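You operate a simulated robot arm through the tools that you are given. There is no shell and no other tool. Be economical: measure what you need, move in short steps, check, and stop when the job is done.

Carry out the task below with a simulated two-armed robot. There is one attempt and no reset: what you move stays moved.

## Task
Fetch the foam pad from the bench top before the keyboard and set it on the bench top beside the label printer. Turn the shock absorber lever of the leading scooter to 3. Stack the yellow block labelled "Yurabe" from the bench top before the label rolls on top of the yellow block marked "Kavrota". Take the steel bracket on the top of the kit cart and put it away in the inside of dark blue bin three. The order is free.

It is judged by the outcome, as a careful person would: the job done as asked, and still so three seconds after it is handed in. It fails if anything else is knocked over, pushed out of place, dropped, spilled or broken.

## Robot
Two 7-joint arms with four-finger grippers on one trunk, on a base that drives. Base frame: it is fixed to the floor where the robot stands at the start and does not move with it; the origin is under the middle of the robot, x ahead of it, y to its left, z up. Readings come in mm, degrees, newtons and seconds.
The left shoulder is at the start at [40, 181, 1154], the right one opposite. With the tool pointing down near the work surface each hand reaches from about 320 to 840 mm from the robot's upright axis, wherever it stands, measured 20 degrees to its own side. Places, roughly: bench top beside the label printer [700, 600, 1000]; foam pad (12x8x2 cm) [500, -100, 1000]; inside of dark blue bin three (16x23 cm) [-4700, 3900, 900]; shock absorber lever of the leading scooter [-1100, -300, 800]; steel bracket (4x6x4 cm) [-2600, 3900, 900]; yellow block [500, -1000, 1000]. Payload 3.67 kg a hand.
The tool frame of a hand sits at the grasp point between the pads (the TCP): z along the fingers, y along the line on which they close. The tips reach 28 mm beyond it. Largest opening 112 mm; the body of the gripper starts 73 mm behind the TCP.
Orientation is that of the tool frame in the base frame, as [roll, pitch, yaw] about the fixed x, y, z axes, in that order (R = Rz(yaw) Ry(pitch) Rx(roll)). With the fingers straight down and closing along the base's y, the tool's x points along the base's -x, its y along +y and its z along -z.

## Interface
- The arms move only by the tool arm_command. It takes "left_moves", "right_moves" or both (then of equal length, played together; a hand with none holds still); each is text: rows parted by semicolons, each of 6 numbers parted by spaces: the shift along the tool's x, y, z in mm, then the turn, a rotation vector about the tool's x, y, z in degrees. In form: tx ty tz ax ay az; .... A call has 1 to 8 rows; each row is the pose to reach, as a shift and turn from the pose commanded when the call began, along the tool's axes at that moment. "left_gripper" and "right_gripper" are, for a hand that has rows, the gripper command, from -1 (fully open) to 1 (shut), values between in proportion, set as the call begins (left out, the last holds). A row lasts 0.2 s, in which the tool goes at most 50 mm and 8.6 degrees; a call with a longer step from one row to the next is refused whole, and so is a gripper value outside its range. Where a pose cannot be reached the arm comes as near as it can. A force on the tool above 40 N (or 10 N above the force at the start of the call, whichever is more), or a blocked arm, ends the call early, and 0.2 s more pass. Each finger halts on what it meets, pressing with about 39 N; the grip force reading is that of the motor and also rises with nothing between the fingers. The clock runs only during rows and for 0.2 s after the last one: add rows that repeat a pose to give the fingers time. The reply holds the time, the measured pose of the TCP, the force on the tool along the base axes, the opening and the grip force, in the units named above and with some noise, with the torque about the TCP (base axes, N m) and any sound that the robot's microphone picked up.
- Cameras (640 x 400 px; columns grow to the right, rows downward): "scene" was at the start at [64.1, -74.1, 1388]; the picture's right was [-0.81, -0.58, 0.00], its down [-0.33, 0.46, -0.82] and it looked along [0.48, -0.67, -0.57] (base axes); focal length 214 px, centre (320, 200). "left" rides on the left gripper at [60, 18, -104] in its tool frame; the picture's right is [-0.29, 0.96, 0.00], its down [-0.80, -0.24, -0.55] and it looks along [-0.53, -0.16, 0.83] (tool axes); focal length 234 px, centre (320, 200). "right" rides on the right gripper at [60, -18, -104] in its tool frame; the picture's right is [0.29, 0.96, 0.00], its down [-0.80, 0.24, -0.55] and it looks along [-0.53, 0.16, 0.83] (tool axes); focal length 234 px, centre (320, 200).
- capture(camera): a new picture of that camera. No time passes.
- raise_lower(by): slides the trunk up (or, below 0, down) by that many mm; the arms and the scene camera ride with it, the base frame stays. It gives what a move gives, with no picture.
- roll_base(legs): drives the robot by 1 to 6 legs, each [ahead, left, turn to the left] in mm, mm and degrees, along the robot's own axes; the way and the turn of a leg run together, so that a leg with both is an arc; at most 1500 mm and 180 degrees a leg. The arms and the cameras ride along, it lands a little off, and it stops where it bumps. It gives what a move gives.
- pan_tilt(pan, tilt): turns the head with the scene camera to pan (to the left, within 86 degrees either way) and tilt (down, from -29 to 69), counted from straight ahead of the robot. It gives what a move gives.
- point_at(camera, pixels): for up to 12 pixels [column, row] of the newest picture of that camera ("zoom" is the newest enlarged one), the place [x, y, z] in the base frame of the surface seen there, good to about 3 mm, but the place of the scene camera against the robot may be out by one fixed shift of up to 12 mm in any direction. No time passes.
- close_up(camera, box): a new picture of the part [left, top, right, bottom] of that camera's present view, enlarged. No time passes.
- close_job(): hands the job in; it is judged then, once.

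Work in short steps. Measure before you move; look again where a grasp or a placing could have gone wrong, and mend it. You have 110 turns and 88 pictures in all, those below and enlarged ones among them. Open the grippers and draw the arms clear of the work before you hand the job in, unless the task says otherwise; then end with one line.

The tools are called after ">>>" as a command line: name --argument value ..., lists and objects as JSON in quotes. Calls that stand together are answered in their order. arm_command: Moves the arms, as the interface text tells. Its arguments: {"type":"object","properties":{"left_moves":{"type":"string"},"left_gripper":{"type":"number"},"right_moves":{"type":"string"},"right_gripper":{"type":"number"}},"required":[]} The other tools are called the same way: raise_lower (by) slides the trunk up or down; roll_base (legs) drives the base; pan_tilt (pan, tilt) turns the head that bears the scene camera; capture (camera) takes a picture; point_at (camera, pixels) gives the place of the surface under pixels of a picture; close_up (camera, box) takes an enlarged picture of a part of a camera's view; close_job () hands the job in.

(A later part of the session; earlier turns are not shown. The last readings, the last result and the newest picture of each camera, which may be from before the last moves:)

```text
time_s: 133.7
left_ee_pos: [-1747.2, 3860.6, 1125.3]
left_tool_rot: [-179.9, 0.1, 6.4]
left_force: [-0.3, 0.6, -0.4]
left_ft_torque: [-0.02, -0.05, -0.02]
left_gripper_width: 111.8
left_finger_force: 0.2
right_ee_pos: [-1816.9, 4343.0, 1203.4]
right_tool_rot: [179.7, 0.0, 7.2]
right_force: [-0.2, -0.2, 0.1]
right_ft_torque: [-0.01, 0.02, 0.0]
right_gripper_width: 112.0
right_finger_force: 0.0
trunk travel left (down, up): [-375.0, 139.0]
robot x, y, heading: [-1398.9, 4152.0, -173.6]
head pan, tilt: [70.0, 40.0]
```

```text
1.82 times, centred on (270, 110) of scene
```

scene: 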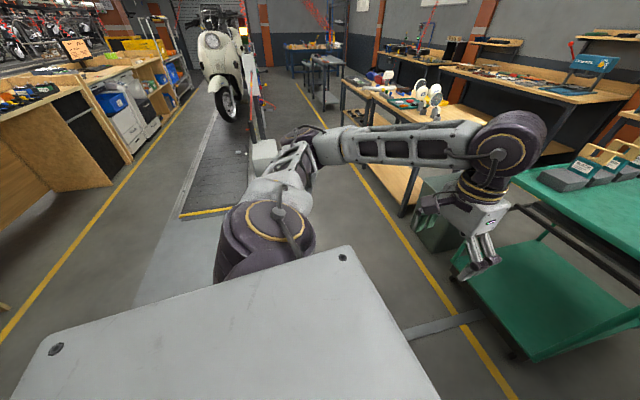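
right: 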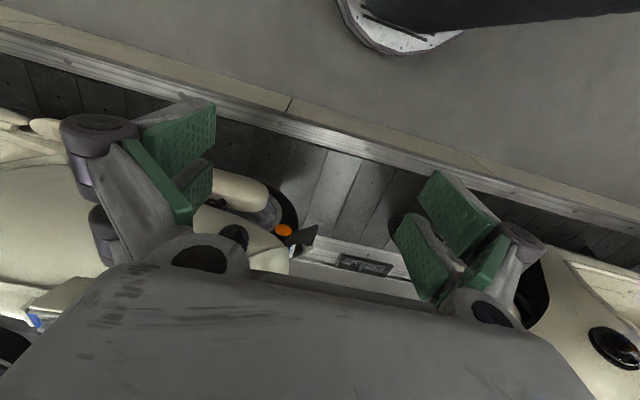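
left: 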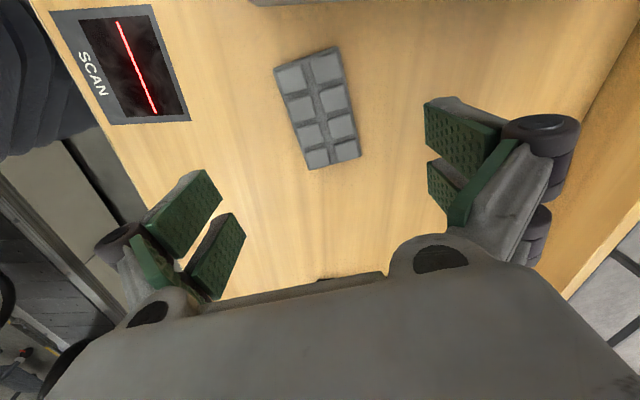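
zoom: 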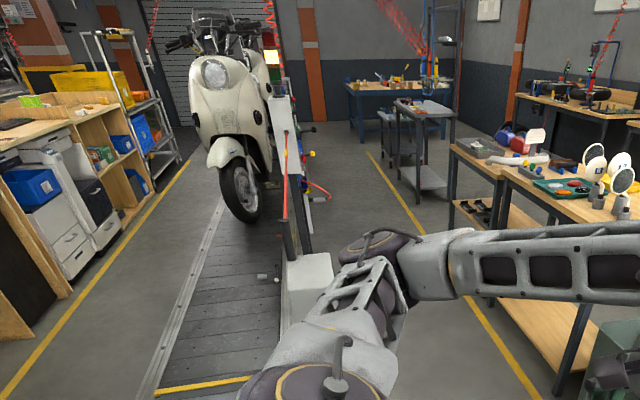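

I check the floor strip ahead-left, which may be what stopped the base.

>>> point_at --camera "scene" --pixels '[[415, 330], [470, 318], [440, 340], [420, 360], [390, 300], [200, 260], [150, 290]]'

>>> pan_tilt --pan 20 --tilt 65

>>> capture --camera "scene"

```text
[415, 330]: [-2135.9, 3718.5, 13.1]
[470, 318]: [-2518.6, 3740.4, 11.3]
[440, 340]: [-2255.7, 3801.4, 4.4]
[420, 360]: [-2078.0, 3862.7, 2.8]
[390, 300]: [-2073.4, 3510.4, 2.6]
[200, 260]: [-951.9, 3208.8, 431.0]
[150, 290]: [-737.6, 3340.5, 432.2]
```

```text
time_s: 134.8
left_ee_pos: [-1747.8, 3861.8, 1125.9]
left_tool_rot: [-179.9, 0.1, 6.3]
left_force: [-0.2, 0.2, -1.3]
left_ft_torque: [-0.01, 0.01, 0.01]
left_gripper_width: 111.8
left_finger_force: 0.1
right_ee_pos: [-1816.8, 4343.0, 1204.5]
right_tool_rot: [179.6, 0.0, 7.2]
right_force: [0.2, 0.6, 0.5]
right_ft_torque: [0.02, 0.01, 0.01]
right_gripper_width: 112.0
right_finger_force: 0.0
trunk travel left (down, up): [-375.0, 139.0]
robot x, y, heading: [-1393.4, 4148.9, -173.6]
head pan, tilt: [20.0, 65.0]
```

```text
32 pictures are left
```

scene: 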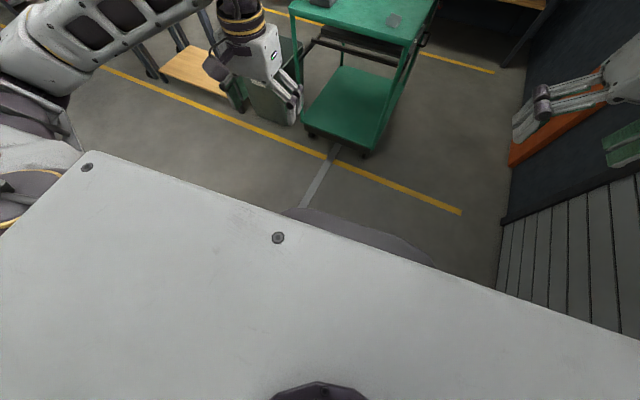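

Floor is clear ahead; the base probably scrapes the platform's end. I sidestep 180 mm to +y, straighten and continue.

>>> roll_base --legs '[[0, -180, 0], [0, 0, -6.4], [500, 0, 0]]'

```text
time_s: 139.6
left_ee_pos: [-2295.8, 4086.6, 1125.0]
left_tool_rot: [-179.9, 0.2, -0.5]
left_force: [0.3, 0.5, 0.9]
left_ft_torque: [0.0, 0.0, 0.0]
left_gripper_width: 111.9
left_finger_force: 0.0
right_ee_pos: [-2307.6, 4573.3, 1203.4]
right_tool_rot: [179.6, 0.2, 0.5]
right_force: [0.3, -0.8, 0.2]
right_ft_torque: [0.0, 0.03, 0.01]
right_gripper_width: 112.0
right_finger_force: 0.0
trunk travel left (down, up): [-375.0, 139.0]
robot x, y, heading: [-1917.2, 4329.9, 179.7]
head pan, tilt: [20.0, 65.0]
```

Free now. I position at about (-2050,4100) so the left hand can pick the bracket, then view it with the left camera.

>>> roll_base --legs '[[130, 230, 0]]'

>>> arm_command --left_moves "-40 -15 0 0 0 0;-80 -30 0 0 0 0;-120 -45 0 0 0 0;-160 -45 20 0 0 0;-160 -45 50 0 0 0;-160 -45 50 0 0 0" --left_gripper -1

>>> capture --camera "left"

```text
time_s: 141.5
left_ee_pos: [-2428.0, 3853.6, 1124.9]
left_tool_rot: [180.0, 0.2, -0.5]
left_force: [0.2, 0.7, -0.1]
left_ft_torque: [-0.02, -0.02, 0.01]
left_gripper_width: 112.2
left_finger_force: 0.1
right_ee_pos: [-2439.8, 4341.3, 1203.7]
right_tool_rot: [179.6, 0.1, 0.4]
right_force: [-0.3, -0.8, -0.5]
right_ft_torque: [-0.01, -0.01, 0.0]
right_gripper_width: 112.1
right_finger_force: 0.1
trunk travel left (down, up): [-375.0, 139.0]
robot x, y, heading: [-2049.6, 4102.3, 179.5]
head pan, tilt: [20.0, 65.0]
```

```text
time_s: 142.9
left_ee_pos: [-2589.0, 3898.8, 1076.8]
left_tool_rot: [-179.9, 0.2, -0.6]
left_force: [-0.2, -0.5, 0.0]
left_ft_torque: [0.0, 0.01, -0.01]
left_gripper_width: 112.3
left_finger_force: 0.0
right_ee_pos: [-2438.3, 4340.8, 1202.8]
right_tool_rot: [179.6, 0.0, 0.4]
right_force: [-0.1, 0.1, -0.3]
right_ft_torque: [-0.01, 0.0, 0.02]
right_gripper_width: 112.0
right_finger_force: 0.1
trunk travel left (down, up): [-375.0, 139.0]
robot x, y, heading: [-2048.4, 4098.5, 179.6]
head pan, tilt: [20.0, 65.0]
```

```text
31 pictures are left
```

left: 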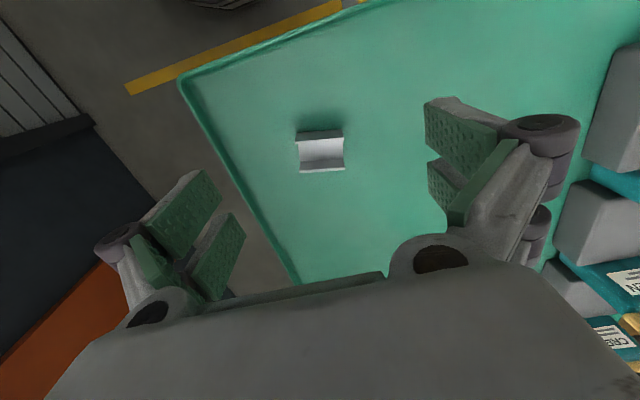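

The bracket is a U-channel at (320,150). Zoom and measure it.

>>> close_up --camera "left" --box '[280, 120, 360, 180]'

>>> point_at --camera "zoom" --pixels '[[140, 95], [500, 75], [160, 395], [510, 365], [320, 240], [130, 120], [320, 90], [330, 380], [320, 110], [60, 300]]'

```text
6.67 times, centred on (320, 150) of left
```

zoom: 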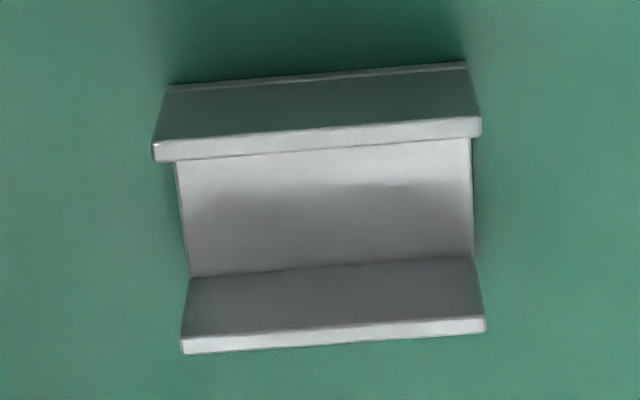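

```text
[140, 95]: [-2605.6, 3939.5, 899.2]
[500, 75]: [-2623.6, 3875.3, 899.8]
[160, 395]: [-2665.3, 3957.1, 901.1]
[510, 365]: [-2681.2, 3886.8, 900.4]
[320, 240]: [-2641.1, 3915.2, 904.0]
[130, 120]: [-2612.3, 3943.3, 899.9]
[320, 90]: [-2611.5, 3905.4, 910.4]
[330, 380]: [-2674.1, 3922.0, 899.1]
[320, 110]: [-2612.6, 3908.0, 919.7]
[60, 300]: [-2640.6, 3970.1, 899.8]
```

Measure the flange top edges.

>>> point_at --camera "zoom" --pixels '[[165, 151], [320, 138], [470, 126], [190, 344], [330, 335], [478, 325], [170, 100], [460, 80], [330, 300]]'

```text
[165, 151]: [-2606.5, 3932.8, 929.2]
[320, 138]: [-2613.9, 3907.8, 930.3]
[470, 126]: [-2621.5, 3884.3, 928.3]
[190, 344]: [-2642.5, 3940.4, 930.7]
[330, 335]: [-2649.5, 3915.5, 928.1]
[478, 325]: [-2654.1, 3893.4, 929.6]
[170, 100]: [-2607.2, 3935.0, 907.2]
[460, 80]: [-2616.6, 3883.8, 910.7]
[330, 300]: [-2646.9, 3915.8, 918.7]
```

Channel centre ≈(-2631,3911), flanges along (0.295,0.955), z 900–930. I need the fingers across the flanges, yaw ≈73°; I try turning that way.

>>> arm_command --left_moves "-6 -2 0 0 0 -8.5;-12 -4 0 0 0 -17;-18 -5 0 0 0 -25.5;-24 -7 0 0 0 -34;-30 -9 0 0 0 -42.5;-36 -10 0 0 0 -51;-39 -11 0 0 0 -59.5;-42 -12 0 0 0 -68"

>>> arm_command --left_moves "0 0 0 0 0 -5.5;0 0 0 0 0 -5.5"

>>> capture --camera "left"

```text
time_s: 144.7
left_ee_pos: [-2630.2, 3911.9, 1076.6]
left_tool_rot: [-179.8, 0.0, 67.7]
left_force: [-0.4, 0.9, 0.2]
left_ft_torque: [0.0, -0.02, -0.01]
left_gripper_width: 111.9
left_finger_force: 0.2
right_ee_pos: [-2440.2, 4340.2, 1203.1]
right_tool_rot: [179.6, 0.0, 0.5]
right_force: [0.1, 0.1, 0.0]
right_ft_torque: [-0.02, -0.01, 0.01]
right_gripper_width: 111.8
right_finger_force: 0.0
trunk travel left (down, up): [-375.0, 139.0]
robot x, y, heading: [-2046.1, 4095.9, 179.5]
head pan, tilt: [20.0, 65.0]
```

```text
time_s: 145.3
left_ee_pos: [-2628.6, 3912.0, 1076.4]
left_tool_rot: [-179.7, 0.0, 73.1]
left_force: [0.1, -0.9, -0.5]
left_ft_torque: [-0.01, 0.01, -0.01]
left_gripper_width: 112.1
left_finger_force: 0.0
right_ee_pos: [-2439.5, 4340.1, 1203.9]
right_tool_rot: [179.5, 0.0, 0.4]
right_force: [-0.3, 0.6, 0.2]
right_ft_torque: [-0.01, 0.0, 0.02]
right_gripper_width: 111.7
right_finger_force: 0.1
trunk travel left (down, up): [-375.0, 139.0]
robot x, y, heading: [-2041.3, 4098.5, 179.7]
head pan, tilt: [20.0, 65.0]
```

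```text
29 pictures are left
```

left: 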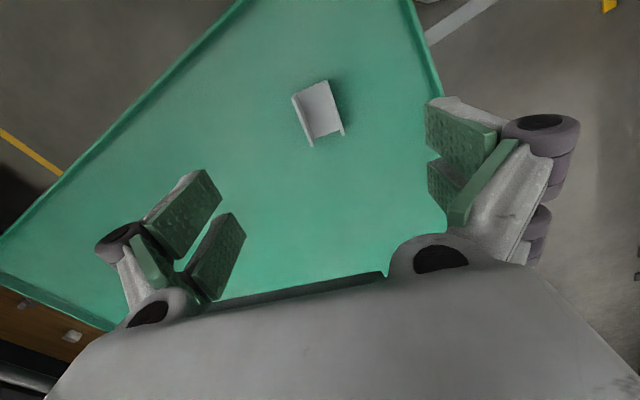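

That yaw is reachable. Verify flange positions from this view.

>>> point_at --camera "left" --pixels '[[293, 98], [303, 122], [312, 144], [328, 84], [343, 133], [320, 110], [337, 108]]'

```text
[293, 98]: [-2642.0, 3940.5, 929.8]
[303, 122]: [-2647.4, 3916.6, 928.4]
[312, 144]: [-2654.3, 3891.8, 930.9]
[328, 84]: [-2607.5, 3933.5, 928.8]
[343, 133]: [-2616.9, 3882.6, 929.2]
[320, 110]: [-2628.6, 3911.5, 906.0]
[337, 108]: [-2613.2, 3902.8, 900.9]
```

Centre (-2631,3912), nearly aligned. Descend to TCP z≈932 and close.

>>> arm_command --left_moves "0 -2 45 0 0 -2;0 -2 90 0 0 -2;0 -2 125 0 0 -2;0 -2 144 0 0 -2;0 -2 144 0 0 -2"

>>> arm_command --left_moves "0 0 0 0 0 0;0 0 0 0 0 0;0 0 0 0 0 0;0 0 0 0 0 0;0 0 0 0 0 0" --left_gripper 1

>>> arm_command --left_moves "0 0 -40 0 0 0;0 0 -80 0 0 0;0 0 -120 0 0 0;0 0 -160 0 0 0;0 0 -200 0 0 0;0 0 -240 0 0 0"

>>> capture --camera "left"

```text
time_s: 146.5
left_ee_pos: [-2630.8, 3911.9, 931.9]
left_tool_rot: [-179.7, 0.0, 75.0]
left_force: [0.0, 0.2, -0.1]
left_ft_torque: [-0.01, -0.01, 0.04]
left_gripper_width: 112.1
left_finger_force: 0.1
right_ee_pos: [-2439.2, 4339.8, 1203.7]
right_tool_rot: [179.5, 0.0, 0.4]
right_force: [-0.4, 0.3, -0.9]
right_ft_torque: [0.02, 0.03, -0.03]
right_gripper_width: 111.9
right_finger_force: 0.1
trunk travel left (down, up): [-375.0, 139.0]
robot x, y, heading: [-2045.6, 4095.1, 179.5]
head pan, tilt: [20.0, 65.0]
```

```text
time_s: 147.7
left_ee_pos: [-2633.0, 3913.2, 931.6]
left_tool_rot: [-179.7, 0.0, 75.1]
left_force: [0.6, 0.0, 0.7]
left_ft_torque: [0.04, 0.0, -0.02]
left_gripper_width: 39.5
left_finger_force: 39.7
right_ee_pos: [-2439.3, 4340.6, 1203.7]
right_tool_rot: [179.6, 0.0, 0.4]
right_force: [0.0, 0.0, 0.6]
right_ft_torque: [-0.04, 0.03, 0.03]
right_gripper_width: 112.3
right_finger_force: 0.0
trunk travel left (down, up): [-375.0, 139.0]
robot x, y, heading: [-2045.1, 4097.9, 179.6]
head pan, tilt: [20.0, 65.0]
```

```text
time_s: 149.1
left_ee_pos: [-2631.2, 3910.4, 1173.2]
left_tool_rot: [-179.9, 0.0, 75.1]
left_force: [0.8, 1.0, -0.4]
left_ft_torque: [-0.02, 0.0, -0.01]
left_gripper_width: 39.2
left_finger_force: 39.1
right_ee_pos: [-2439.0, 4340.8, 1204.4]
right_tool_rot: [179.5, 0.0, 0.4]
right_force: [0.6, 0.9, 0.0]
right_ft_torque: [-0.01, 0.01, 0.01]
right_gripper_width: 111.9
right_finger_force: 0.0
trunk travel left (down, up): [-375.0, 139.0]
robot x, y, heading: [-2045.2, 4099.5, 179.6]
head pan, tilt: [20.0, 65.0]
```

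```text
28 pictures are left
```

left: 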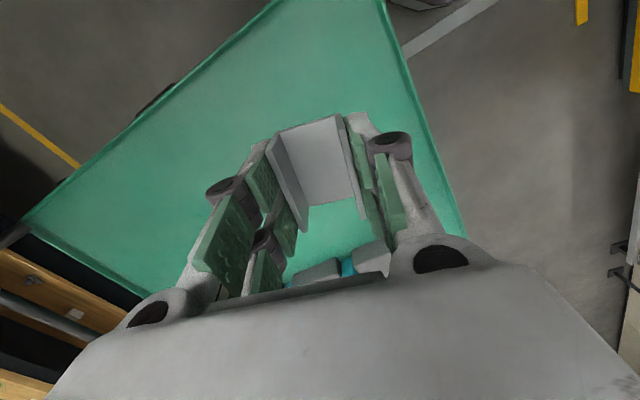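

Bracket is held. Drive around the cart on the +y side, biased toward the wall, to x≈-3750.

>>> roll_base --legs '[[0, -345, 0.4], [800, 0, 0], [900, 0, 0]]'

>>> pan_tilt --pan 25 --tilt 30

>>> capture --camera "scene"

```text
time_s: 151.5
left_ee_pos: [-2621.0, 4224.7, 1173.4]
left_tool_rot: [-179.4, -0.8, 75.9]
left_force: [0.4, -0.3, -0.7]
left_ft_torque: [0.01, 0.03, 0.0]
left_gripper_width: 39.6
left_finger_force: 38.9
right_ee_pos: [-2436.3, 4655.7, 1209.0]
right_tool_rot: [-179.6, 0.1, 1.6]
right_force: [-0.2, 0.0, 0.5]
right_ft_torque: [0.03, 0.04, 0.0]
right_gripper_width: 112.2
right_finger_force: 0.1
trunk travel left (down, up): [-375.0, 139.0]
robot x, y, heading: [-2044.8, 4437.4, -179.4]
head pan, tilt: [20.0, 65.0]
stopped in leg 1: the robot was blocked; the commanded pose is now the measured one
```

```text
time_s: 152.5
left_ee_pos: [-2622.6, 4225.5, 1171.0]
left_tool_rot: [-179.5, -0.8, 75.9]
left_force: [-0.3, 0.1, -1.2]
left_ft_torque: [0.01, -0.03, -0.02]
left_gripper_width: 39.3
left_finger_force: 39.2
right_ee_pos: [-2438.0, 4654.8, 1207.0]
right_tool_rot: [-179.6, 0.0, 1.4]
right_force: [-0.1, -0.2, 0.3]
right_ft_torque: [0.03, 0.01, 0.03]
right_gripper_width: 111.8
right_finger_force: 0.1
trunk travel left (down, up): [-375.0, 139.0]
robot x, y, heading: [-2043.1, 4439.0, -179.6]
head pan, tilt: [25.0, 30.0]
```

```text
27 pictures are left
```

scene: 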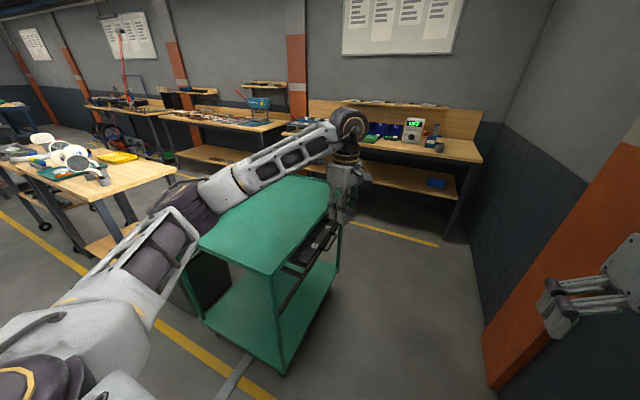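

The right elbow met the wall. I'll turn to face -y and travel sideways past the cart (arms reach over it, well above), then turn back.

>>> roll_base --legs '[[0, 60, 0], [0, 0, 89.5], [-70, 0, 0], [0, -1300, 0], [0, -400, 0]]'

>>> pan_tilt --pan -40 --tilt 40

>>> capture --camera "scene"

```text
time_s: 166.7
left_ee_pos: [-3528.1, 3849.6, 1171.5]
left_tool_rot: [-179.9, 0.0, 166.6]
left_force: [-0.1, 0.1, -2.1]
left_ft_torque: [0.04, -0.01, -0.02]
left_gripper_width: 39.3
left_finger_force: 38.9
right_ee_pos: [-3961.8, 4030.0, 1202.9]
right_tool_rot: [179.5, -0.2, 92.0]
right_force: [-0.4, 0.0, -0.1]
right_ft_torque: [0.01, 0.0, 0.03]
right_gripper_width: 112.1
right_finger_force: 0.1
trunk travel left (down, up): [-375.0, 139.0]
robot x, y, heading: [-3733.2, 4428.8, -88.9]
head pan, tilt: [25.0, 30.0]
```

```text
time_s: 168.1
left_ee_pos: [-3528.3, 3849.6, 1172.5]
left_tool_rot: [-179.9, 0.0, 166.6]
left_force: [-0.6, -0.7, -1.1]
left_ft_torque: [-0.03, 0.02, 0.0]
left_gripper_width: 39.2
left_finger_force: 38.7
right_ee_pos: [-3961.6, 4030.4, 1203.0]
right_tool_rot: [179.6, -0.2, 92.2]
right_force: [0.2, -0.6, 0.0]
right_ft_torque: [0.01, -0.03, -0.05]
right_gripper_width: 111.7
right_finger_force: 0.0
trunk travel left (down, up): [-375.0, 139.0]
robot x, y, heading: [-3729.3, 4428.9, -89.0]
head pan, tilt: [-40.0, 40.0]
```

```text
26 pictures are left
```

scene: 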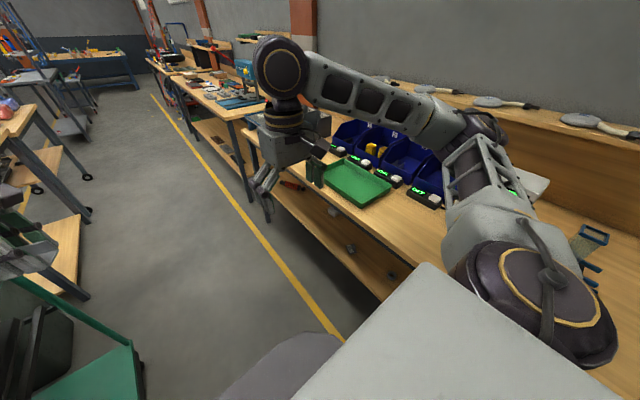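

Move ahead (‑y) 370 mm and turn to face the bins.

>>> roll_base --legs '[[370, 0, 0], [0, 0, -91]]'

>>> pan_tilt --pan 5 --tilt 35

>>> capture --camera "scene"

```text
time_s: 174.7
left_ee_pos: [-4303.7, 3854.0, 1172.3]
left_tool_rot: [-179.9, 0.0, 76.8]
left_force: [0.2, -0.3, -0.3]
left_ft_torque: [0.02, 0.01, 0.0]
left_gripper_width: 39.2
left_finger_force: 38.7
right_ee_pos: [-4124.0, 4288.6, 1202.4]
right_tool_rot: [179.6, -0.3, 2.3]
right_force: [-0.6, 0.1, -0.1]
right_ft_torque: [-0.01, -0.02, 0.02]
right_gripper_width: 112.0
right_finger_force: 0.1
trunk travel left (down, up): [-375.0, 139.0]
robot x, y, heading: [-3723.4, 4057.9, -178.7]
head pan, tilt: [-40.0, 40.0]
```

```text
time_s: 175.8
left_ee_pos: [-4303.4, 3854.5, 1173.4]
left_tool_rot: [-179.9, 0.1, 76.7]
left_force: [-1.0, -0.1, -1.5]
left_ft_torque: [-0.01, 0.01, 0.01]
left_gripper_width: 39.3
left_finger_force: 38.6
right_ee_pos: [-4123.7, 4287.5, 1202.6]
right_tool_rot: [179.6, -0.2, 2.5]
right_force: [0.3, -0.5, -0.5]
right_ft_torque: [0.0, 0.01, 0.04]
right_gripper_width: 111.9
right_finger_force: 0.1
trunk travel left (down, up): [-375.0, 139.0]
robot x, y, heading: [-3720.1, 4062.9, -178.8]
head pan, tilt: [5.0, 35.0]
```

```text
25 pictures are left
```

scene: 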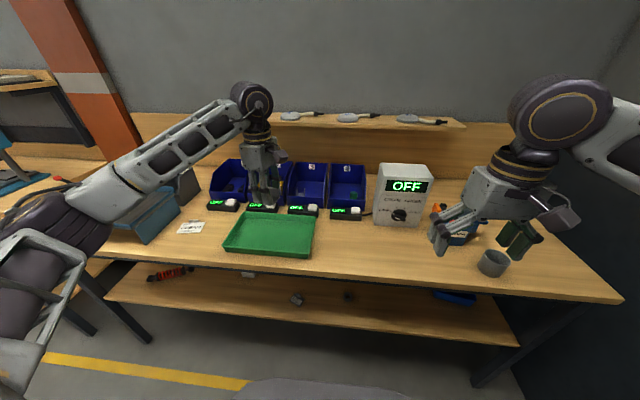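

>>> close_up --camera "scene" --box '[200, 145, 376, 255]'

>>> point_at --camera "zoom" --pixels '[[400, 65], [345, 80], [455, 75], [350, 185], [440, 195], [400, 130], [340, 215], [470, 60], [550, 60], [375, 215], [400, 185]]'

```text
3.64 times, centred on (288, 200) of scene
```

zoom: 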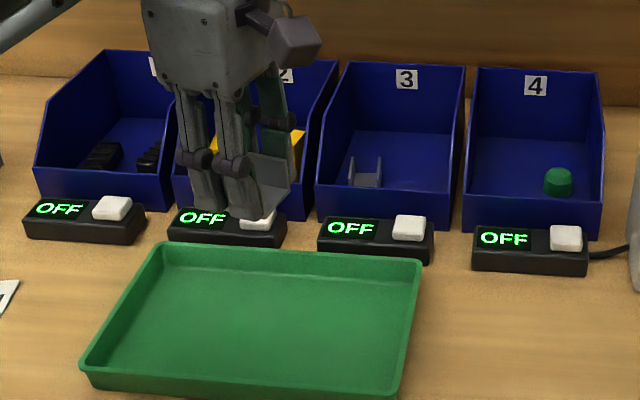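

```text
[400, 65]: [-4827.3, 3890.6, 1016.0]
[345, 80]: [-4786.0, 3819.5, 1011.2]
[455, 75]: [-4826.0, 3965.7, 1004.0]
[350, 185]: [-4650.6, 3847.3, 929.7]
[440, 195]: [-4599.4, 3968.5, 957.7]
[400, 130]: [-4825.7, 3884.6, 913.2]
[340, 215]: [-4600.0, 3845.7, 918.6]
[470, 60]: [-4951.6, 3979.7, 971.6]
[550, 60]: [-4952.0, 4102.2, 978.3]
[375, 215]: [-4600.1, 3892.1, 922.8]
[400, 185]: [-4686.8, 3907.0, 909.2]
```

Bin 3: x -4827…-4600, y≈3820…3970, already holding a bracket near (-4650,3860). I'll place mine toward the rear at about (-4735,3900). I check the bench front edge to see how close I can drive.

>>> point_at --camera "scene" --pixels '[[300, 270], [330, 276], [300, 262], [400, 285], [330, 335], [200, 318], [415, 345], [400, 220], [405, 170]]'

```text
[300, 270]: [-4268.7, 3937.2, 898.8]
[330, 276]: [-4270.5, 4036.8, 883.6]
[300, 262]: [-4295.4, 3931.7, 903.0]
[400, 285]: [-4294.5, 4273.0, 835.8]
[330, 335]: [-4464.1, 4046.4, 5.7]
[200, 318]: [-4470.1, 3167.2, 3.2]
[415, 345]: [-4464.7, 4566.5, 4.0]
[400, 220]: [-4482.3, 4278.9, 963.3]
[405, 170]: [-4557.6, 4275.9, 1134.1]
```

Bench front is x≈-4270. I drive ahead 205 mm and turn 8° right so the left shoulder comes forward.

>>> roll_base --legs '[[205, 0, 0], [0, 0, -9]]'

```text
time_s: 178.2
left_ee_pos: [-4529.9, 3942.0, 1172.6]
left_tool_rot: [-179.9, 0.1, 68.0]
left_force: [-0.4, 0.8, -2.0]
left_ft_torque: [0.0, -0.02, -0.01]
left_gripper_width: 39.5
left_finger_force: 39.2
right_ee_pos: [-4286.4, 4342.5, 1203.1]
right_tool_rot: [179.6, -0.2, -6.5]
right_force: [-0.6, 1.1, 0.1]
right_ft_torque: [0.02, 0.0, 0.02]
right_gripper_width: 112.3
right_finger_force: 0.1
trunk travel left (down, up): [-375.0, 139.0]
robot x, y, heading: [-3925.9, 4058.9, 172.3]
head pan, tilt: [5.0, 35.0]
```

Move over the rear part of bin 3 at present height and look.

>>> arm_command --left_moves "-21 -34 0 0 0 0;-42 -67 0 0 0 0;-63 -101 0 0 0 0;-84 -134 0 0 0 0;-105 -168 0 0 0 0;-105 -168 0 0 0 0"

>>> close_up --camera "scene" --box '[190, 100, 390, 225]'

>>> capture --camera "left"

```text
time_s: 179.6
left_ee_pos: [-4725.3, 3907.2, 1170.8]
left_tool_rot: [-179.8, -0.1, 67.9]
left_force: [0.1, -1.5, -1.2]
left_ft_torque: [0.1, -0.01, -0.04]
left_gripper_width: 39.4
left_finger_force: 39.0
right_ee_pos: [-4285.4, 4340.6, 1203.5]
right_tool_rot: [179.6, -0.2, -6.5]
right_force: [1.1, -1.5, 0.5]
right_ft_torque: [0.06, 0.0, -0.01]
right_gripper_width: 112.3
right_finger_force: 0.0
trunk travel left (down, up): [-375.0, 139.0]
robot x, y, heading: [-3923.0, 4055.2, 172.8]
head pan, tilt: [5.0, 35.0]
```

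```text
3.20 times, centred on (290, 162) of scene
```

zoom: 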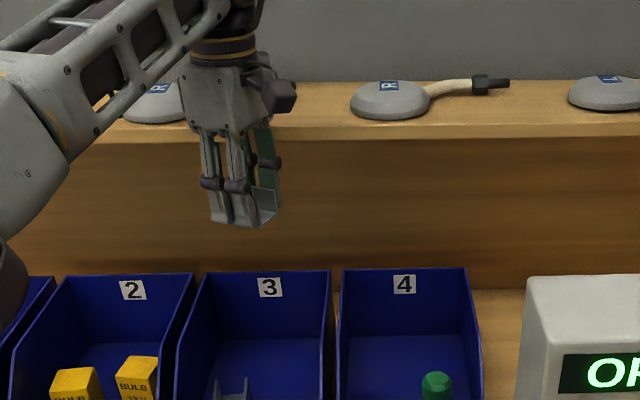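

```text
22 pictures are left
```

left: 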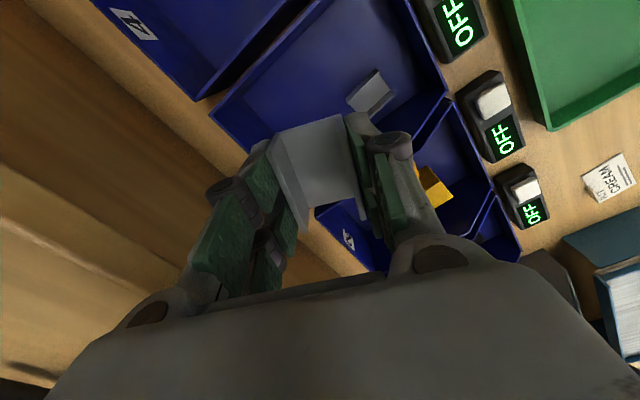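

Measure bin 3's walls and floor from the left camera.

>>> point_at --camera "left" --pixels '[[213, 118], [270, 50], [320, 5], [443, 98], [400, 130], [340, 60], [290, 100], [372, 95], [250, 145], [330, 220], [100, 300], [350, 240]]'

>>> point_at --camera "zoom" --pixels '[[330, 272], [205, 275], [180, 340], [330, 340], [265, 370], [230, 385], [390, 130], [390, 150]]'

```text
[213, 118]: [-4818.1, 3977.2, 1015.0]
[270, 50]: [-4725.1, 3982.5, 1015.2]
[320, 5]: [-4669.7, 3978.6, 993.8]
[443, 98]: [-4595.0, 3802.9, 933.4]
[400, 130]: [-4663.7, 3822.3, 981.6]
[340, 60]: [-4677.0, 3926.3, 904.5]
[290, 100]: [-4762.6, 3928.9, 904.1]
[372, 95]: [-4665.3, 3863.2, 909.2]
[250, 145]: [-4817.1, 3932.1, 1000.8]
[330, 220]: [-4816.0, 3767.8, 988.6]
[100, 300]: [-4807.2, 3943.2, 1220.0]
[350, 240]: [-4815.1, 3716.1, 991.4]
```

```text
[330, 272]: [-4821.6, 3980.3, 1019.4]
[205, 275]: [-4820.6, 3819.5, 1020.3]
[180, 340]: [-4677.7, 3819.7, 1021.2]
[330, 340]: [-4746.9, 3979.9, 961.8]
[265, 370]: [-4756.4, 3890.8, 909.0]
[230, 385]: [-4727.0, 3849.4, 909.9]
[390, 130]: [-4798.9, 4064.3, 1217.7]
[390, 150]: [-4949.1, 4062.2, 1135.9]
```

Shelf front edge is x≈-4800 at z 1220, bin walls reach z 1015 at y 3822/3976. I rotate the hand to yaw≈8° so the camera faces the robot and the body clears walls and shelf.

>>> arm_command --left_moves "0 0 0 0 0 8.5;0 0 0 0 0 17;0 0 0 0 0 25.5;0 0 0 0 0 34;0 0 0 0 0 42.5;0 0 0 0 0 51;2 3 0 0 0 59.5;2 3 0 0 0 59.5"

>>> capture --camera "left"

```text
time_s: 181.4
left_ee_pos: [-4720.5, 3907.6, 1172.7]
left_tool_rot: [180.0, 0.1, 8.2]
left_force: [0.0, 0.4, -0.5]
left_ft_torque: [-0.01, 0.01, -0.01]
left_gripper_width: 39.7
left_finger_force: 39.2
right_ee_pos: [-4284.6, 4342.0, 1201.5]
right_tool_rot: [179.7, -0.2, -6.5]
right_force: [0.1, 0.3, 0.3]
right_ft_torque: [0.02, 0.0, -0.01]
right_gripper_width: 112.1
right_finger_force: 0.1
trunk travel left (down, up): [-375.0, 139.0]
robot x, y, heading: [-3924.4, 4057.9, 172.4]
head pan, tilt: [5.0, 35.0]
```

```text
21 pictures are left
```

left: 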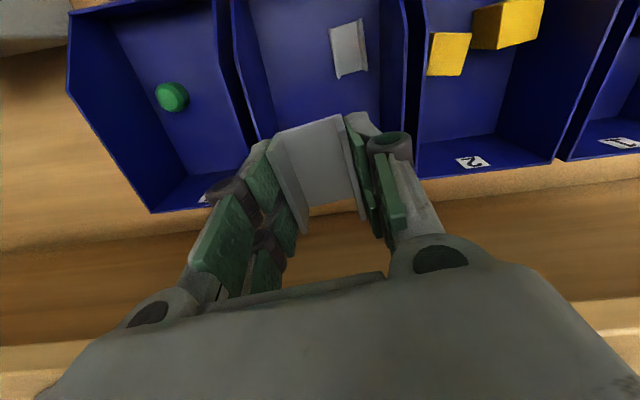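

Clear view of bin 3. Descend to TCP ≈946.

>>> arm_command --left_moves "0 0 40 0 0 0;0 0 80 0 0 0;0 0 120 0 0 0;0 0 160 0 0 0;0 0 195 0 0 0;0 0 227 0 0 0;0 0 227 0 0 0"

>>> capture --camera "left"

```text
time_s: 182.8
left_ee_pos: [-4722.3, 3910.9, 960.3]
left_tool_rot: [-179.5, 0.6, 8.2]
left_force: [2.8, 1.5, 7.6]
left_ft_torque: [-0.2, -0.26, 0.1]
left_gripper_width: 39.3
left_finger_force: 38.8
right_ee_pos: [-4283.3, 4343.0, 1201.7]
right_tool_rot: [179.6, -0.1, -6.5]
right_force: [0.5, -0.9, 0.0]
right_ft_torque: [-0.02, 0.0, 0.03]
right_gripper_width: 111.9
right_finger_force: 0.1
trunk travel left (down, up): [-375.0, 139.0]
robot x, y, heading: [-3924.7, 4056.8, 172.5]
head pan, tilt: [5.0, 35.0]
stopped in row 7 (left hand): the force on the tool passed its limit at 48 N (the readings are from after the stop); the commanded pose is now the measured one
```

```text
20 pictures are left
```

left: 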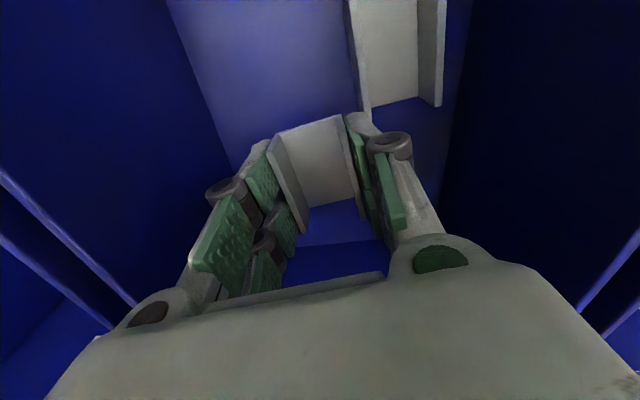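

Contact at z=960. I measure the existing bracket versus the hand.

>>> point_at --camera "left" --pixels '[[366, 105], [440, 103], [355, 10], [400, 95], [400, 40], [325, 165], [340, 190], [340, 225], [280, 100], [440, 180], [300, 50]]'

>>> close_up --camera "scene" --box '[220, 140, 340, 220]'

```text
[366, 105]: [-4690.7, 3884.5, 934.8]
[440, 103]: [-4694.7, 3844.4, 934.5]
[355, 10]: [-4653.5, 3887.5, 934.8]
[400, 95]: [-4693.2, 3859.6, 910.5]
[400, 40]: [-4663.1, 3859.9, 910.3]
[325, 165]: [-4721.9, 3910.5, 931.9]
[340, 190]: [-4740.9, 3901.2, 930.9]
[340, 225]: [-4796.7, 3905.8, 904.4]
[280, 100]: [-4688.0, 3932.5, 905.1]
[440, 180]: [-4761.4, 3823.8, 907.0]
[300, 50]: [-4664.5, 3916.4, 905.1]
```

```text
5.00 times, centred on (280, 180) of scene
```

zoom: 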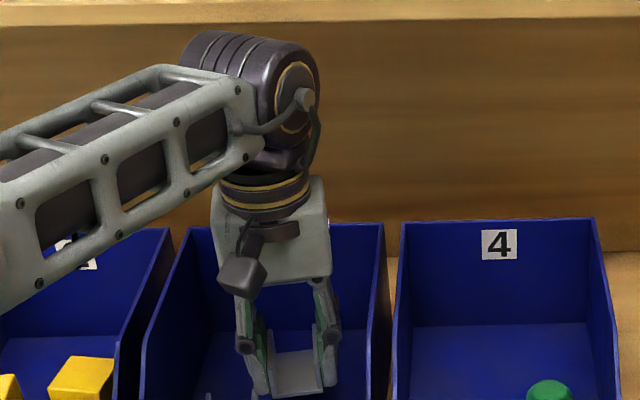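

The torque indicates my bracket's front corner met the existing bracket's corner. I lift, shift 17 mm to the rear, and lower again.

>>> arm_command --left_moves "0 0 -15 0 0 0;-8 -2 -15 0 0 0;-17 -5 -15 0 0 0;-17 -5 0 0 0 0;-17 -5 12 0 0 0;-17 -5 12 0 0 0"

>>> capture --camera "left"

```text
time_s: 184.2
left_ee_pos: [-4741.3, 3911.3, 948.7]
left_tool_rot: [-179.5, 0.6, 8.4]
left_force: [-0.5, -0.3, -0.7]
left_ft_torque: [0.02, -0.01, 0.01]
left_gripper_width: 39.4
left_finger_force: 39.2
right_ee_pos: [-4286.5, 4341.5, 1202.6]
right_tool_rot: [179.6, -0.2, -6.4]
right_force: [-0.1, 0.1, 0.3]
right_ft_torque: [-0.05, 0.01, 0.02]
right_gripper_width: 112.2
right_finger_force: 0.0
trunk travel left (down, up): [-375.0, 139.0]
robot x, y, heading: [-3928.0, 4059.7, 172.6]
head pan, tilt: [5.0, 35.0]
```

```text
18 pictures are left
```

left: 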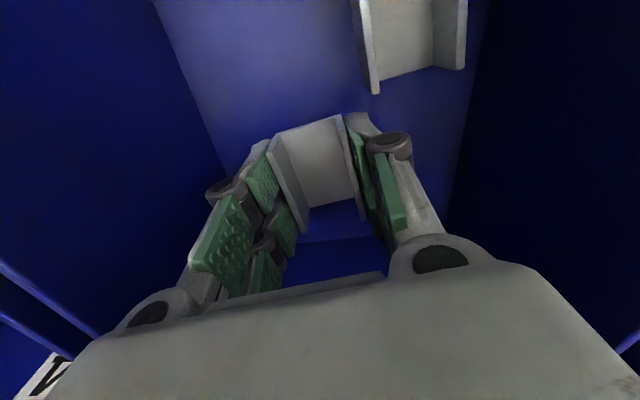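

Free now. Lower 11 mm more, open partly, then lift out.

>>> arm_command --left_moves "0 0 4 0 0 0;0 0 8 0 0 0;0 0 11 0 0 0;0 0 11 0 0 0"

>>> arm_command --left_moves "0 0 0 0 0 0;0 0 0 0 0 0;0 0 0 0 0 0" --left_gripper -0.05

>>> arm_command --left_moves "0 0 -40 0 0 0;0 0 -80 0 0 0;0 0 -120 0 0 0;0 0 -160 0 0 0;0 0 -200 0 0 0;0 0 -235 0 0 0;45 0 -235 0 0 0;90 0 -235 0 0 0"

>>> capture --camera "left"

```text
time_s: 185.2
left_ee_pos: [-4741.7, 3912.1, 937.1]
left_tool_rot: [-179.5, 0.6, 8.4]
left_force: [-1.5, -2.1, 8.5]
left_ft_torque: [-0.21, -0.16, -0.08]
left_gripper_width: 39.1
left_finger_force: 38.8
right_ee_pos: [-4286.3, 4341.7, 1202.0]
right_tool_rot: [179.7, -0.1, -6.4]
right_force: [-1.1, 0.1, -0.6]
right_ft_torque: [-0.01, 0.02, 0.03]
right_gripper_width: 111.9
right_finger_force: 0.1
trunk travel left (down, up): [-375.0, 139.0]
robot x, y, heading: [-3927.0, 4059.9, 172.4]
head pan, tilt: [5.0, 35.0]
```

```text
time_s: 186.0
left_ee_pos: [-4740.3, 3913.6, 935.8]
left_tool_rot: [-179.5, 0.5, 8.4]
left_force: [-0.6, -0.4, 0.9]
left_ft_torque: [0.03, 0.03, 0.01]
left_gripper_width: 58.9
left_finger_force: 0.0
right_ee_pos: [-4285.4, 4341.8, 1202.1]
right_tool_rot: [179.6, -0.2, -6.5]
right_force: [0.3, 0.1, -0.1]
right_ft_torque: [-0.02, -0.01, -0.02]
right_gripper_width: 112.0
right_finger_force: 0.0
trunk travel left (down, up): [-375.0, 139.0]
robot x, y, heading: [-3925.1, 4055.7, 172.4]
head pan, tilt: [5.0, 35.0]
```

```text
time_s: 188.0
left_ee_pos: [-4670.3, 3901.8, 1172.1]
left_tool_rot: [-178.8, -0.1, 13.9]
left_force: [-0.1, 1.6, -0.5]
left_ft_torque: [-0.09, 0.04, -0.01]
left_gripper_width: 59.2
left_finger_force: 0.1
left hand out of reach, approached as far as the arm can: row 6
right_ee_pos: [-4283.0, 4347.5, 1201.4]
right_tool_rot: [179.3, -0.1, -6.5]
right_force: [0.5, 0.6, 0.0]
right_ft_torque: [-0.1, 0.02, 0.01]
right_gripper_width: 112.0
right_finger_force: 0.0
trunk travel left (down, up): [-375.0, 139.0]
robot x, y, heading: [-3927.9, 4055.9, 172.2]
head pan, tilt: [5.0, 35.0]
stopped in row 8 (left hand): the arm was blocked; the commanded pose is now the measured one
```

```text
17 pictures are left
```

left: 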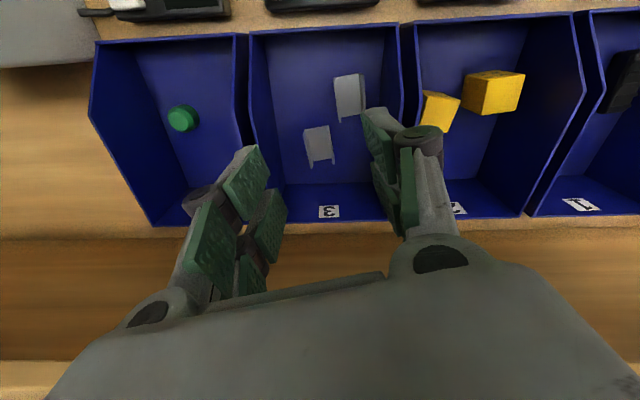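

The bracket rests in bin 3. Now back off, fold the left hand, and return around the cart the same way.

>>> roll_base --legs '[[-200, 0, 0]]'

>>> arm_command --left_moves "38 20 0 0 0 3;76 40 0 0 0 6;114 60 0 0 0 9;152 80 0 0 0 12;190 100 0 0 0 15;228 120 0 0 0 18;266 140 0 0 0 20;301 157 0 0 0 22" --left_gripper -1

```text
time_s: 189.6
left_ee_pos: [-4477.0, 3874.2, 1168.4]
left_tool_rot: [-178.6, -0.5, 13.7]
left_force: [0.0, 0.5, -0.5]
left_ft_torque: [0.04, 0.01, 0.04]
left_gripper_width: 58.8
left_finger_force: 0.1
right_ee_pos: [-4089.3, 4317.6, 1202.4]
right_tool_rot: [179.6, -0.2, -6.8]
right_force: [0.5, 0.3, -0.3]
right_ft_torque: [-0.03, 0.03, 0.01]
right_gripper_width: 111.8
right_finger_force: 0.0
trunk travel left (down, up): [-375.0, 139.0]
robot x, y, heading: [-3730.5, 4031.0, 172.0]
head pan, tilt: [5.0, 35.0]
```

```text
time_s: 191.4
left_ee_pos: [-4144.9, 3792.9, 1168.8]
left_tool_rot: [-178.5, 0.1, -8.5]
left_force: [0.9, 0.4, -0.1]
left_ft_torque: [-0.03, 0.05, 0.02]
left_gripper_width: 111.9
left_finger_force: 0.1
right_ee_pos: [-4087.2, 4316.5, 1203.7]
right_tool_rot: [179.5, 0.0, -6.9]
right_force: [1.1, -0.6, -0.5]
right_ft_torque: [0.0, 0.02, -0.01]
right_gripper_width: 111.9
right_finger_force: 0.1
trunk travel left (down, up): [-375.0, 139.0]
robot x, y, heading: [-3731.8, 4026.2, 172.1]
head pan, tilt: [5.0, 35.0]
```

Retrace: turn to face -y, back to y≈4430, slide +x to x≈-1740.

>>> roll_base --legs '[[0, 0, 98], [-410, 0, 0], [0, 1300, 0], [0, 690, 0]]'

>>> pan_tilt --pan 0 --tilt 28

>>> capture --camera "scene"

```text
time_s: 208.4
left_ee_pos: [-1442.2, 4085.2, 1168.3]
left_tool_rot: [-178.5, 0.1, 90.4]
left_force: [-0.5, 0.3, -0.8]
left_ft_torque: [-0.02, 0.0, 0.0]
left_gripper_width: 112.0
left_finger_force: 0.1
right_ee_pos: [-1969.4, 4062.5, 1202.1]
right_tool_rot: [179.6, -0.1, 92.0]
right_force: [-1.1, 0.9, -0.2]
right_ft_torque: [0.01, -0.02, 0.02]
right_gripper_width: 112.1
right_finger_force: 0.1
trunk travel left (down, up): [-375.0, 139.0]
robot x, y, heading: [-1738.9, 4461.9, -89.4]
head pan, tilt: [5.0, 35.0]
```

```text
time_s: 209.1
left_ee_pos: [-1441.7, 4084.9, 1168.0]
left_tool_rot: [-178.5, 0.3, 90.4]
left_force: [0.8, 0.7, -0.4]
left_ft_torque: [-0.01, -0.01, -0.03]
left_gripper_width: 111.9
left_finger_force: 0.2
right_ee_pos: [-1968.5, 4063.2, 1202.9]
right_tool_rot: [179.6, -0.2, 92.0]
right_force: [0.5, 0.0, 0.1]
right_ft_torque: [0.01, 0.02, -0.01]
right_gripper_width: 112.0
right_finger_force: 0.0
trunk travel left (down, up): [-375.0, 139.0]
robot x, y, heading: [-1737.9, 4461.3, -89.3]
head pan, tilt: [0.0, 28.0]
```

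```text
16 pictures are left
```

scene: 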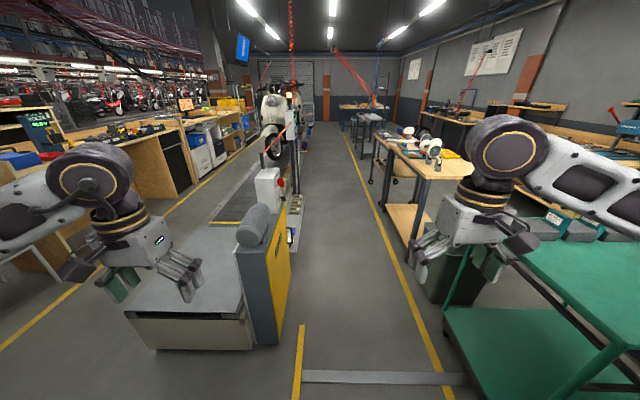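

The aisle is clear; measure its limits: yellow cabinet side, machine column, benches.

>>> point_at --camera "scene" --pixels '[[287, 260], [255, 220], [268, 180], [300, 200], [410, 190], [405, 240], [385, 140], [300, 125], [293, 240], [440, 290], [360, 125], [372, 165]]'

```text
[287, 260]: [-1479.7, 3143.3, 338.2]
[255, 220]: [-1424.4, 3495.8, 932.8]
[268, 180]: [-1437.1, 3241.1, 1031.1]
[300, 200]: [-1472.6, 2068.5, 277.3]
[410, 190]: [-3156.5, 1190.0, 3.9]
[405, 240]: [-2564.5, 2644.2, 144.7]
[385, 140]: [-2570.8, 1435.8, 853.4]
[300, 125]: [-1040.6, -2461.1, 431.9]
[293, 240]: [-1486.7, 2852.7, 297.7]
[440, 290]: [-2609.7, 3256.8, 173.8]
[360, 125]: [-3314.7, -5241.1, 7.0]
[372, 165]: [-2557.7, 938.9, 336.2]
```

Aisle x from -2560 to -1490. Drive at x≈-1980 down to y≈600 and look at the leading scooter from this side.

>>> roll_base --legs '[[0, -240, -0.7], [1500, 0, 0], [1500, 0, 0], [860, 0, 0]]'

>>> pan_tilt --pan 35 --tilt 25

>>> capture --camera "scene"

```text
time_s: 222.7
left_ee_pos: [-1662.0, 1645.1, 1183.2]
left_tool_rot: [-179.9, 1.8, 93.1]
left_force: [-0.6, 0.1, -1.0]
left_ft_torque: [0.02, 0.03, 0.02]
left_gripper_width: 112.0
left_finger_force: 0.1
right_ee_pos: [-2195.5, 1601.9, 1202.9]
right_tool_rot: [178.6, 0.5, 94.1]
right_force: [0.3, -0.6, -0.3]
right_ft_torque: [0.1, 0.06, 0.03]
right_gripper_width: 112.0
right_finger_force: 0.1
trunk travel left (down, up): [-375.0, 139.0]
robot x, y, heading: [-1962.8, 1995.3, -87.0]
head pan, tilt: [0.0, 28.0]
stopped in leg 3: the robot was blocked; the commanded pose is now the measured one
```

```text
time_s: 223.7
left_ee_pos: [-1664.3, 1645.3, 1183.7]
left_tool_rot: [-179.9, 1.7, 93.0]
left_force: [0.4, -0.2, 0.2]
left_ft_torque: [-0.02, 0.0, -0.02]
left_gripper_width: 112.1
left_finger_force: 0.2
right_ee_pos: [-2195.1, 1604.1, 1204.4]
right_tool_rot: [178.7, 0.7, 93.9]
right_force: [0.0, -0.2, 0.0]
right_ft_torque: [0.03, 0.02, 0.03]
right_gripper_width: 111.9
right_finger_force: 0.1
trunk travel left (down, up): [-375.0, 139.0]
robot x, y, heading: [-1954.8, 1997.9, -87.2]
head pan, tilt: [35.0, 25.0]
```

```text
15 pictures are left
```

scene: 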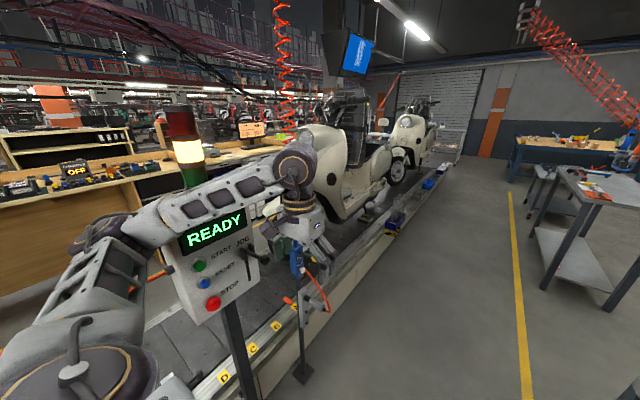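

The left arm touched a control panel on a post. I measure it and back off.

>>> point_at --camera "scene" --pixels '[[215, 225], [205, 300], [245, 220], [180, 150], [235, 340], [305, 300], [304, 370], [120, 225], [180, 205], [300, 255]]'

>>> roll_base --legs '[[-120, 0, 0], [0, -260, -3]]'

>>> capture --camera "scene"

```text
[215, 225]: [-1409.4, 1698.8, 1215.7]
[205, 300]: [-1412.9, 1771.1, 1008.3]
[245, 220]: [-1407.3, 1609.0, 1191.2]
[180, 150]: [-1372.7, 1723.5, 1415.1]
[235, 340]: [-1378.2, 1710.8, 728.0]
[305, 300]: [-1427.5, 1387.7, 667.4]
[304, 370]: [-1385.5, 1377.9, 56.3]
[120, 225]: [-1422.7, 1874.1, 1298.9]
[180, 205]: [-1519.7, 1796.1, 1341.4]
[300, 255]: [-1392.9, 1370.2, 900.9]
```

```text
time_s: 226.5
left_ee_pos: [-1937.5, 1728.8, 1172.5]
left_tool_rot: [-178.7, 0.7, 89.2]
left_force: [0.9, 0.5, -0.8]
left_ft_torque: [-0.02, 0.0, 0.02]
left_gripper_width: 111.9
left_finger_force: 0.0
right_ee_pos: [-2467.5, 1720.3, 1203.5]
right_tool_rot: [179.7, -0.1, 90.1]
right_force: [-0.6, 0.8, 0.6]
right_ft_torque: [0.04, -0.03, -0.01]
right_gripper_width: 112.1
right_finger_force: 0.1
trunk travel left (down, up): [-375.0, 139.0]
robot x, y, heading: [-2226.1, 2114.3, -90.7]
head pan, tilt: [35.0, 25.0]
```

```text
14 pictures are left
```

scene: 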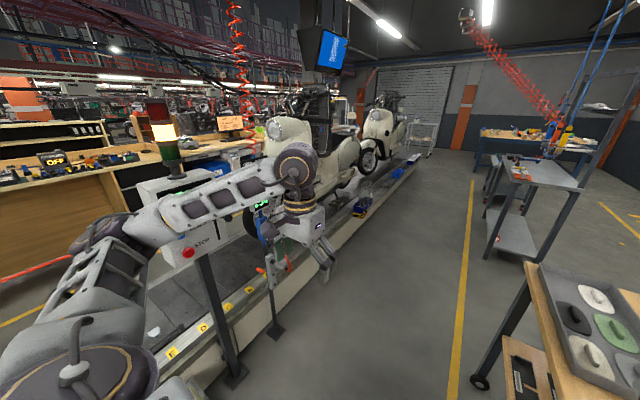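

Panel stands unharmed. I take x≈-2110 and go on to y≈-250.

>>> roll_base --legs '[[0, 110, 0.7], [1500, 0, 0], [780, 0, 0]]'

>>> pan_tilt --pan 80 --tilt 30

>>> capture --camera "scene"

```text
time_s: 238.9
left_ee_pos: [-1785.3, -541.6, 1172.3]
left_tool_rot: [-178.8, 0.6, 91.2]
left_force: [0.3, 0.1, 0.0]
left_ft_torque: [0.02, 0.04, -0.01]
left_gripper_width: 111.9
left_finger_force: 0.0
right_ee_pos: [-2315.4, -569.4, 1202.6]
right_tool_rot: [179.6, 0.0, 92.5]
right_force: [-0.1, 0.1, 0.4]
right_ft_torque: [-0.01, -0.02, 0.01]
right_gripper_width: 112.2
right_finger_force: 0.0
trunk travel left (down, up): [-375.0, 139.0]
robot x, y, heading: [-2087.7, -169.3, -88.9]
head pan, tilt: [35.0, 25.0]
```

```text
time_s: 240.0
left_ee_pos: [-1785.9, -541.7, 1172.3]
left_tool_rot: [-178.9, 0.7, 91.3]
left_force: [-0.3, -0.1, 0.2]
left_ft_torque: [0.01, 0.0, 0.01]
left_gripper_width: 112.3
left_finger_force: 0.0
right_ee_pos: [-2315.4, -568.3, 1202.8]
right_tool_rot: [179.6, -0.2, 92.5]
right_force: [-0.1, 0.0, -0.4]
right_ft_torque: [0.0, 0.04, -0.02]
right_gripper_width: 111.9
right_finger_force: 0.0
trunk travel left (down, up): [-375.0, 139.0]
robot x, y, heading: [-2089.6, -167.6, -88.8]
head pan, tilt: [80.0, 30.0]
```

```text
13 pictures are left
```

scene: 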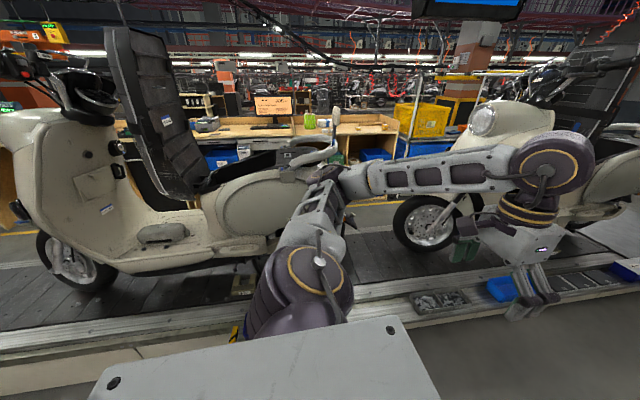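

Turn left to face the scooter (heading 0) and look at the rear shock.

>>> roll_base --legs '[[0, 0, 89]]'

>>> pan_tilt --pan -5 --tilt 32

>>> capture --camera "scene"

```text
time_s: 244.6
left_ee_pos: [-1710.2, 128.1, 1171.9]
left_tool_rot: [-178.8, 0.6, -179.7]
left_force: [0.2, -0.5, -0.5]
left_ft_torque: [-0.02, -0.01, 0.0]
left_gripper_width: 112.1
left_finger_force: 0.0
right_ee_pos: [-1692.0, -402.8, 1204.0]
right_tool_rot: [179.6, -0.2, -178.4]
right_force: [-0.8, -1.0, -0.2]
right_ft_torque: [0.0, 0.01, 0.02]
right_gripper_width: 112.1
right_finger_force: 0.1
trunk travel left (down, up): [-375.0, 139.0]
robot x, y, heading: [-2090.5, -166.2, 0.3]
head pan, tilt: [80.0, 30.0]
```

```text
time_s: 246.2
left_ee_pos: [-1711.1, 127.7, 1170.9]
left_tool_rot: [-178.7, 0.7, -179.7]
left_force: [-0.2, -1.0, 0.1]
left_ft_torque: [0.01, -0.01, -0.04]
left_gripper_width: 112.0
left_finger_force: 0.0
right_ee_pos: [-1693.1, -403.2, 1202.8]
right_tool_rot: [179.6, 0.0, -178.5]
right_force: [0.5, 0.2, 0.5]
right_ft_torque: [-0.01, 0.0, 0.02]
right_gripper_width: 112.0
right_finger_force: 0.0
trunk travel left (down, up): [-375.0, 139.0]
robot x, y, heading: [-2086.9, -167.0, 0.3]
head pan, tilt: [-5.0, 32.0]
```

```text
12 pictures are left
```

scene: 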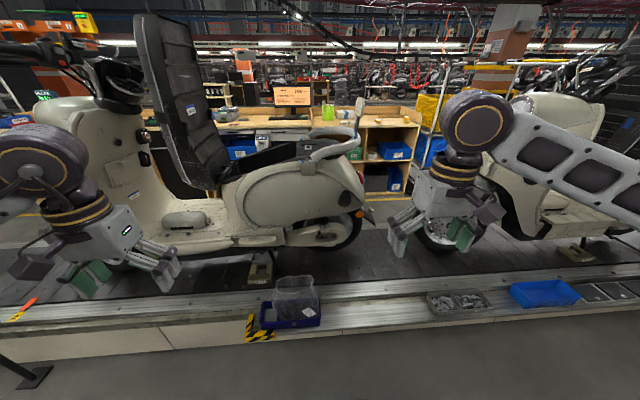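

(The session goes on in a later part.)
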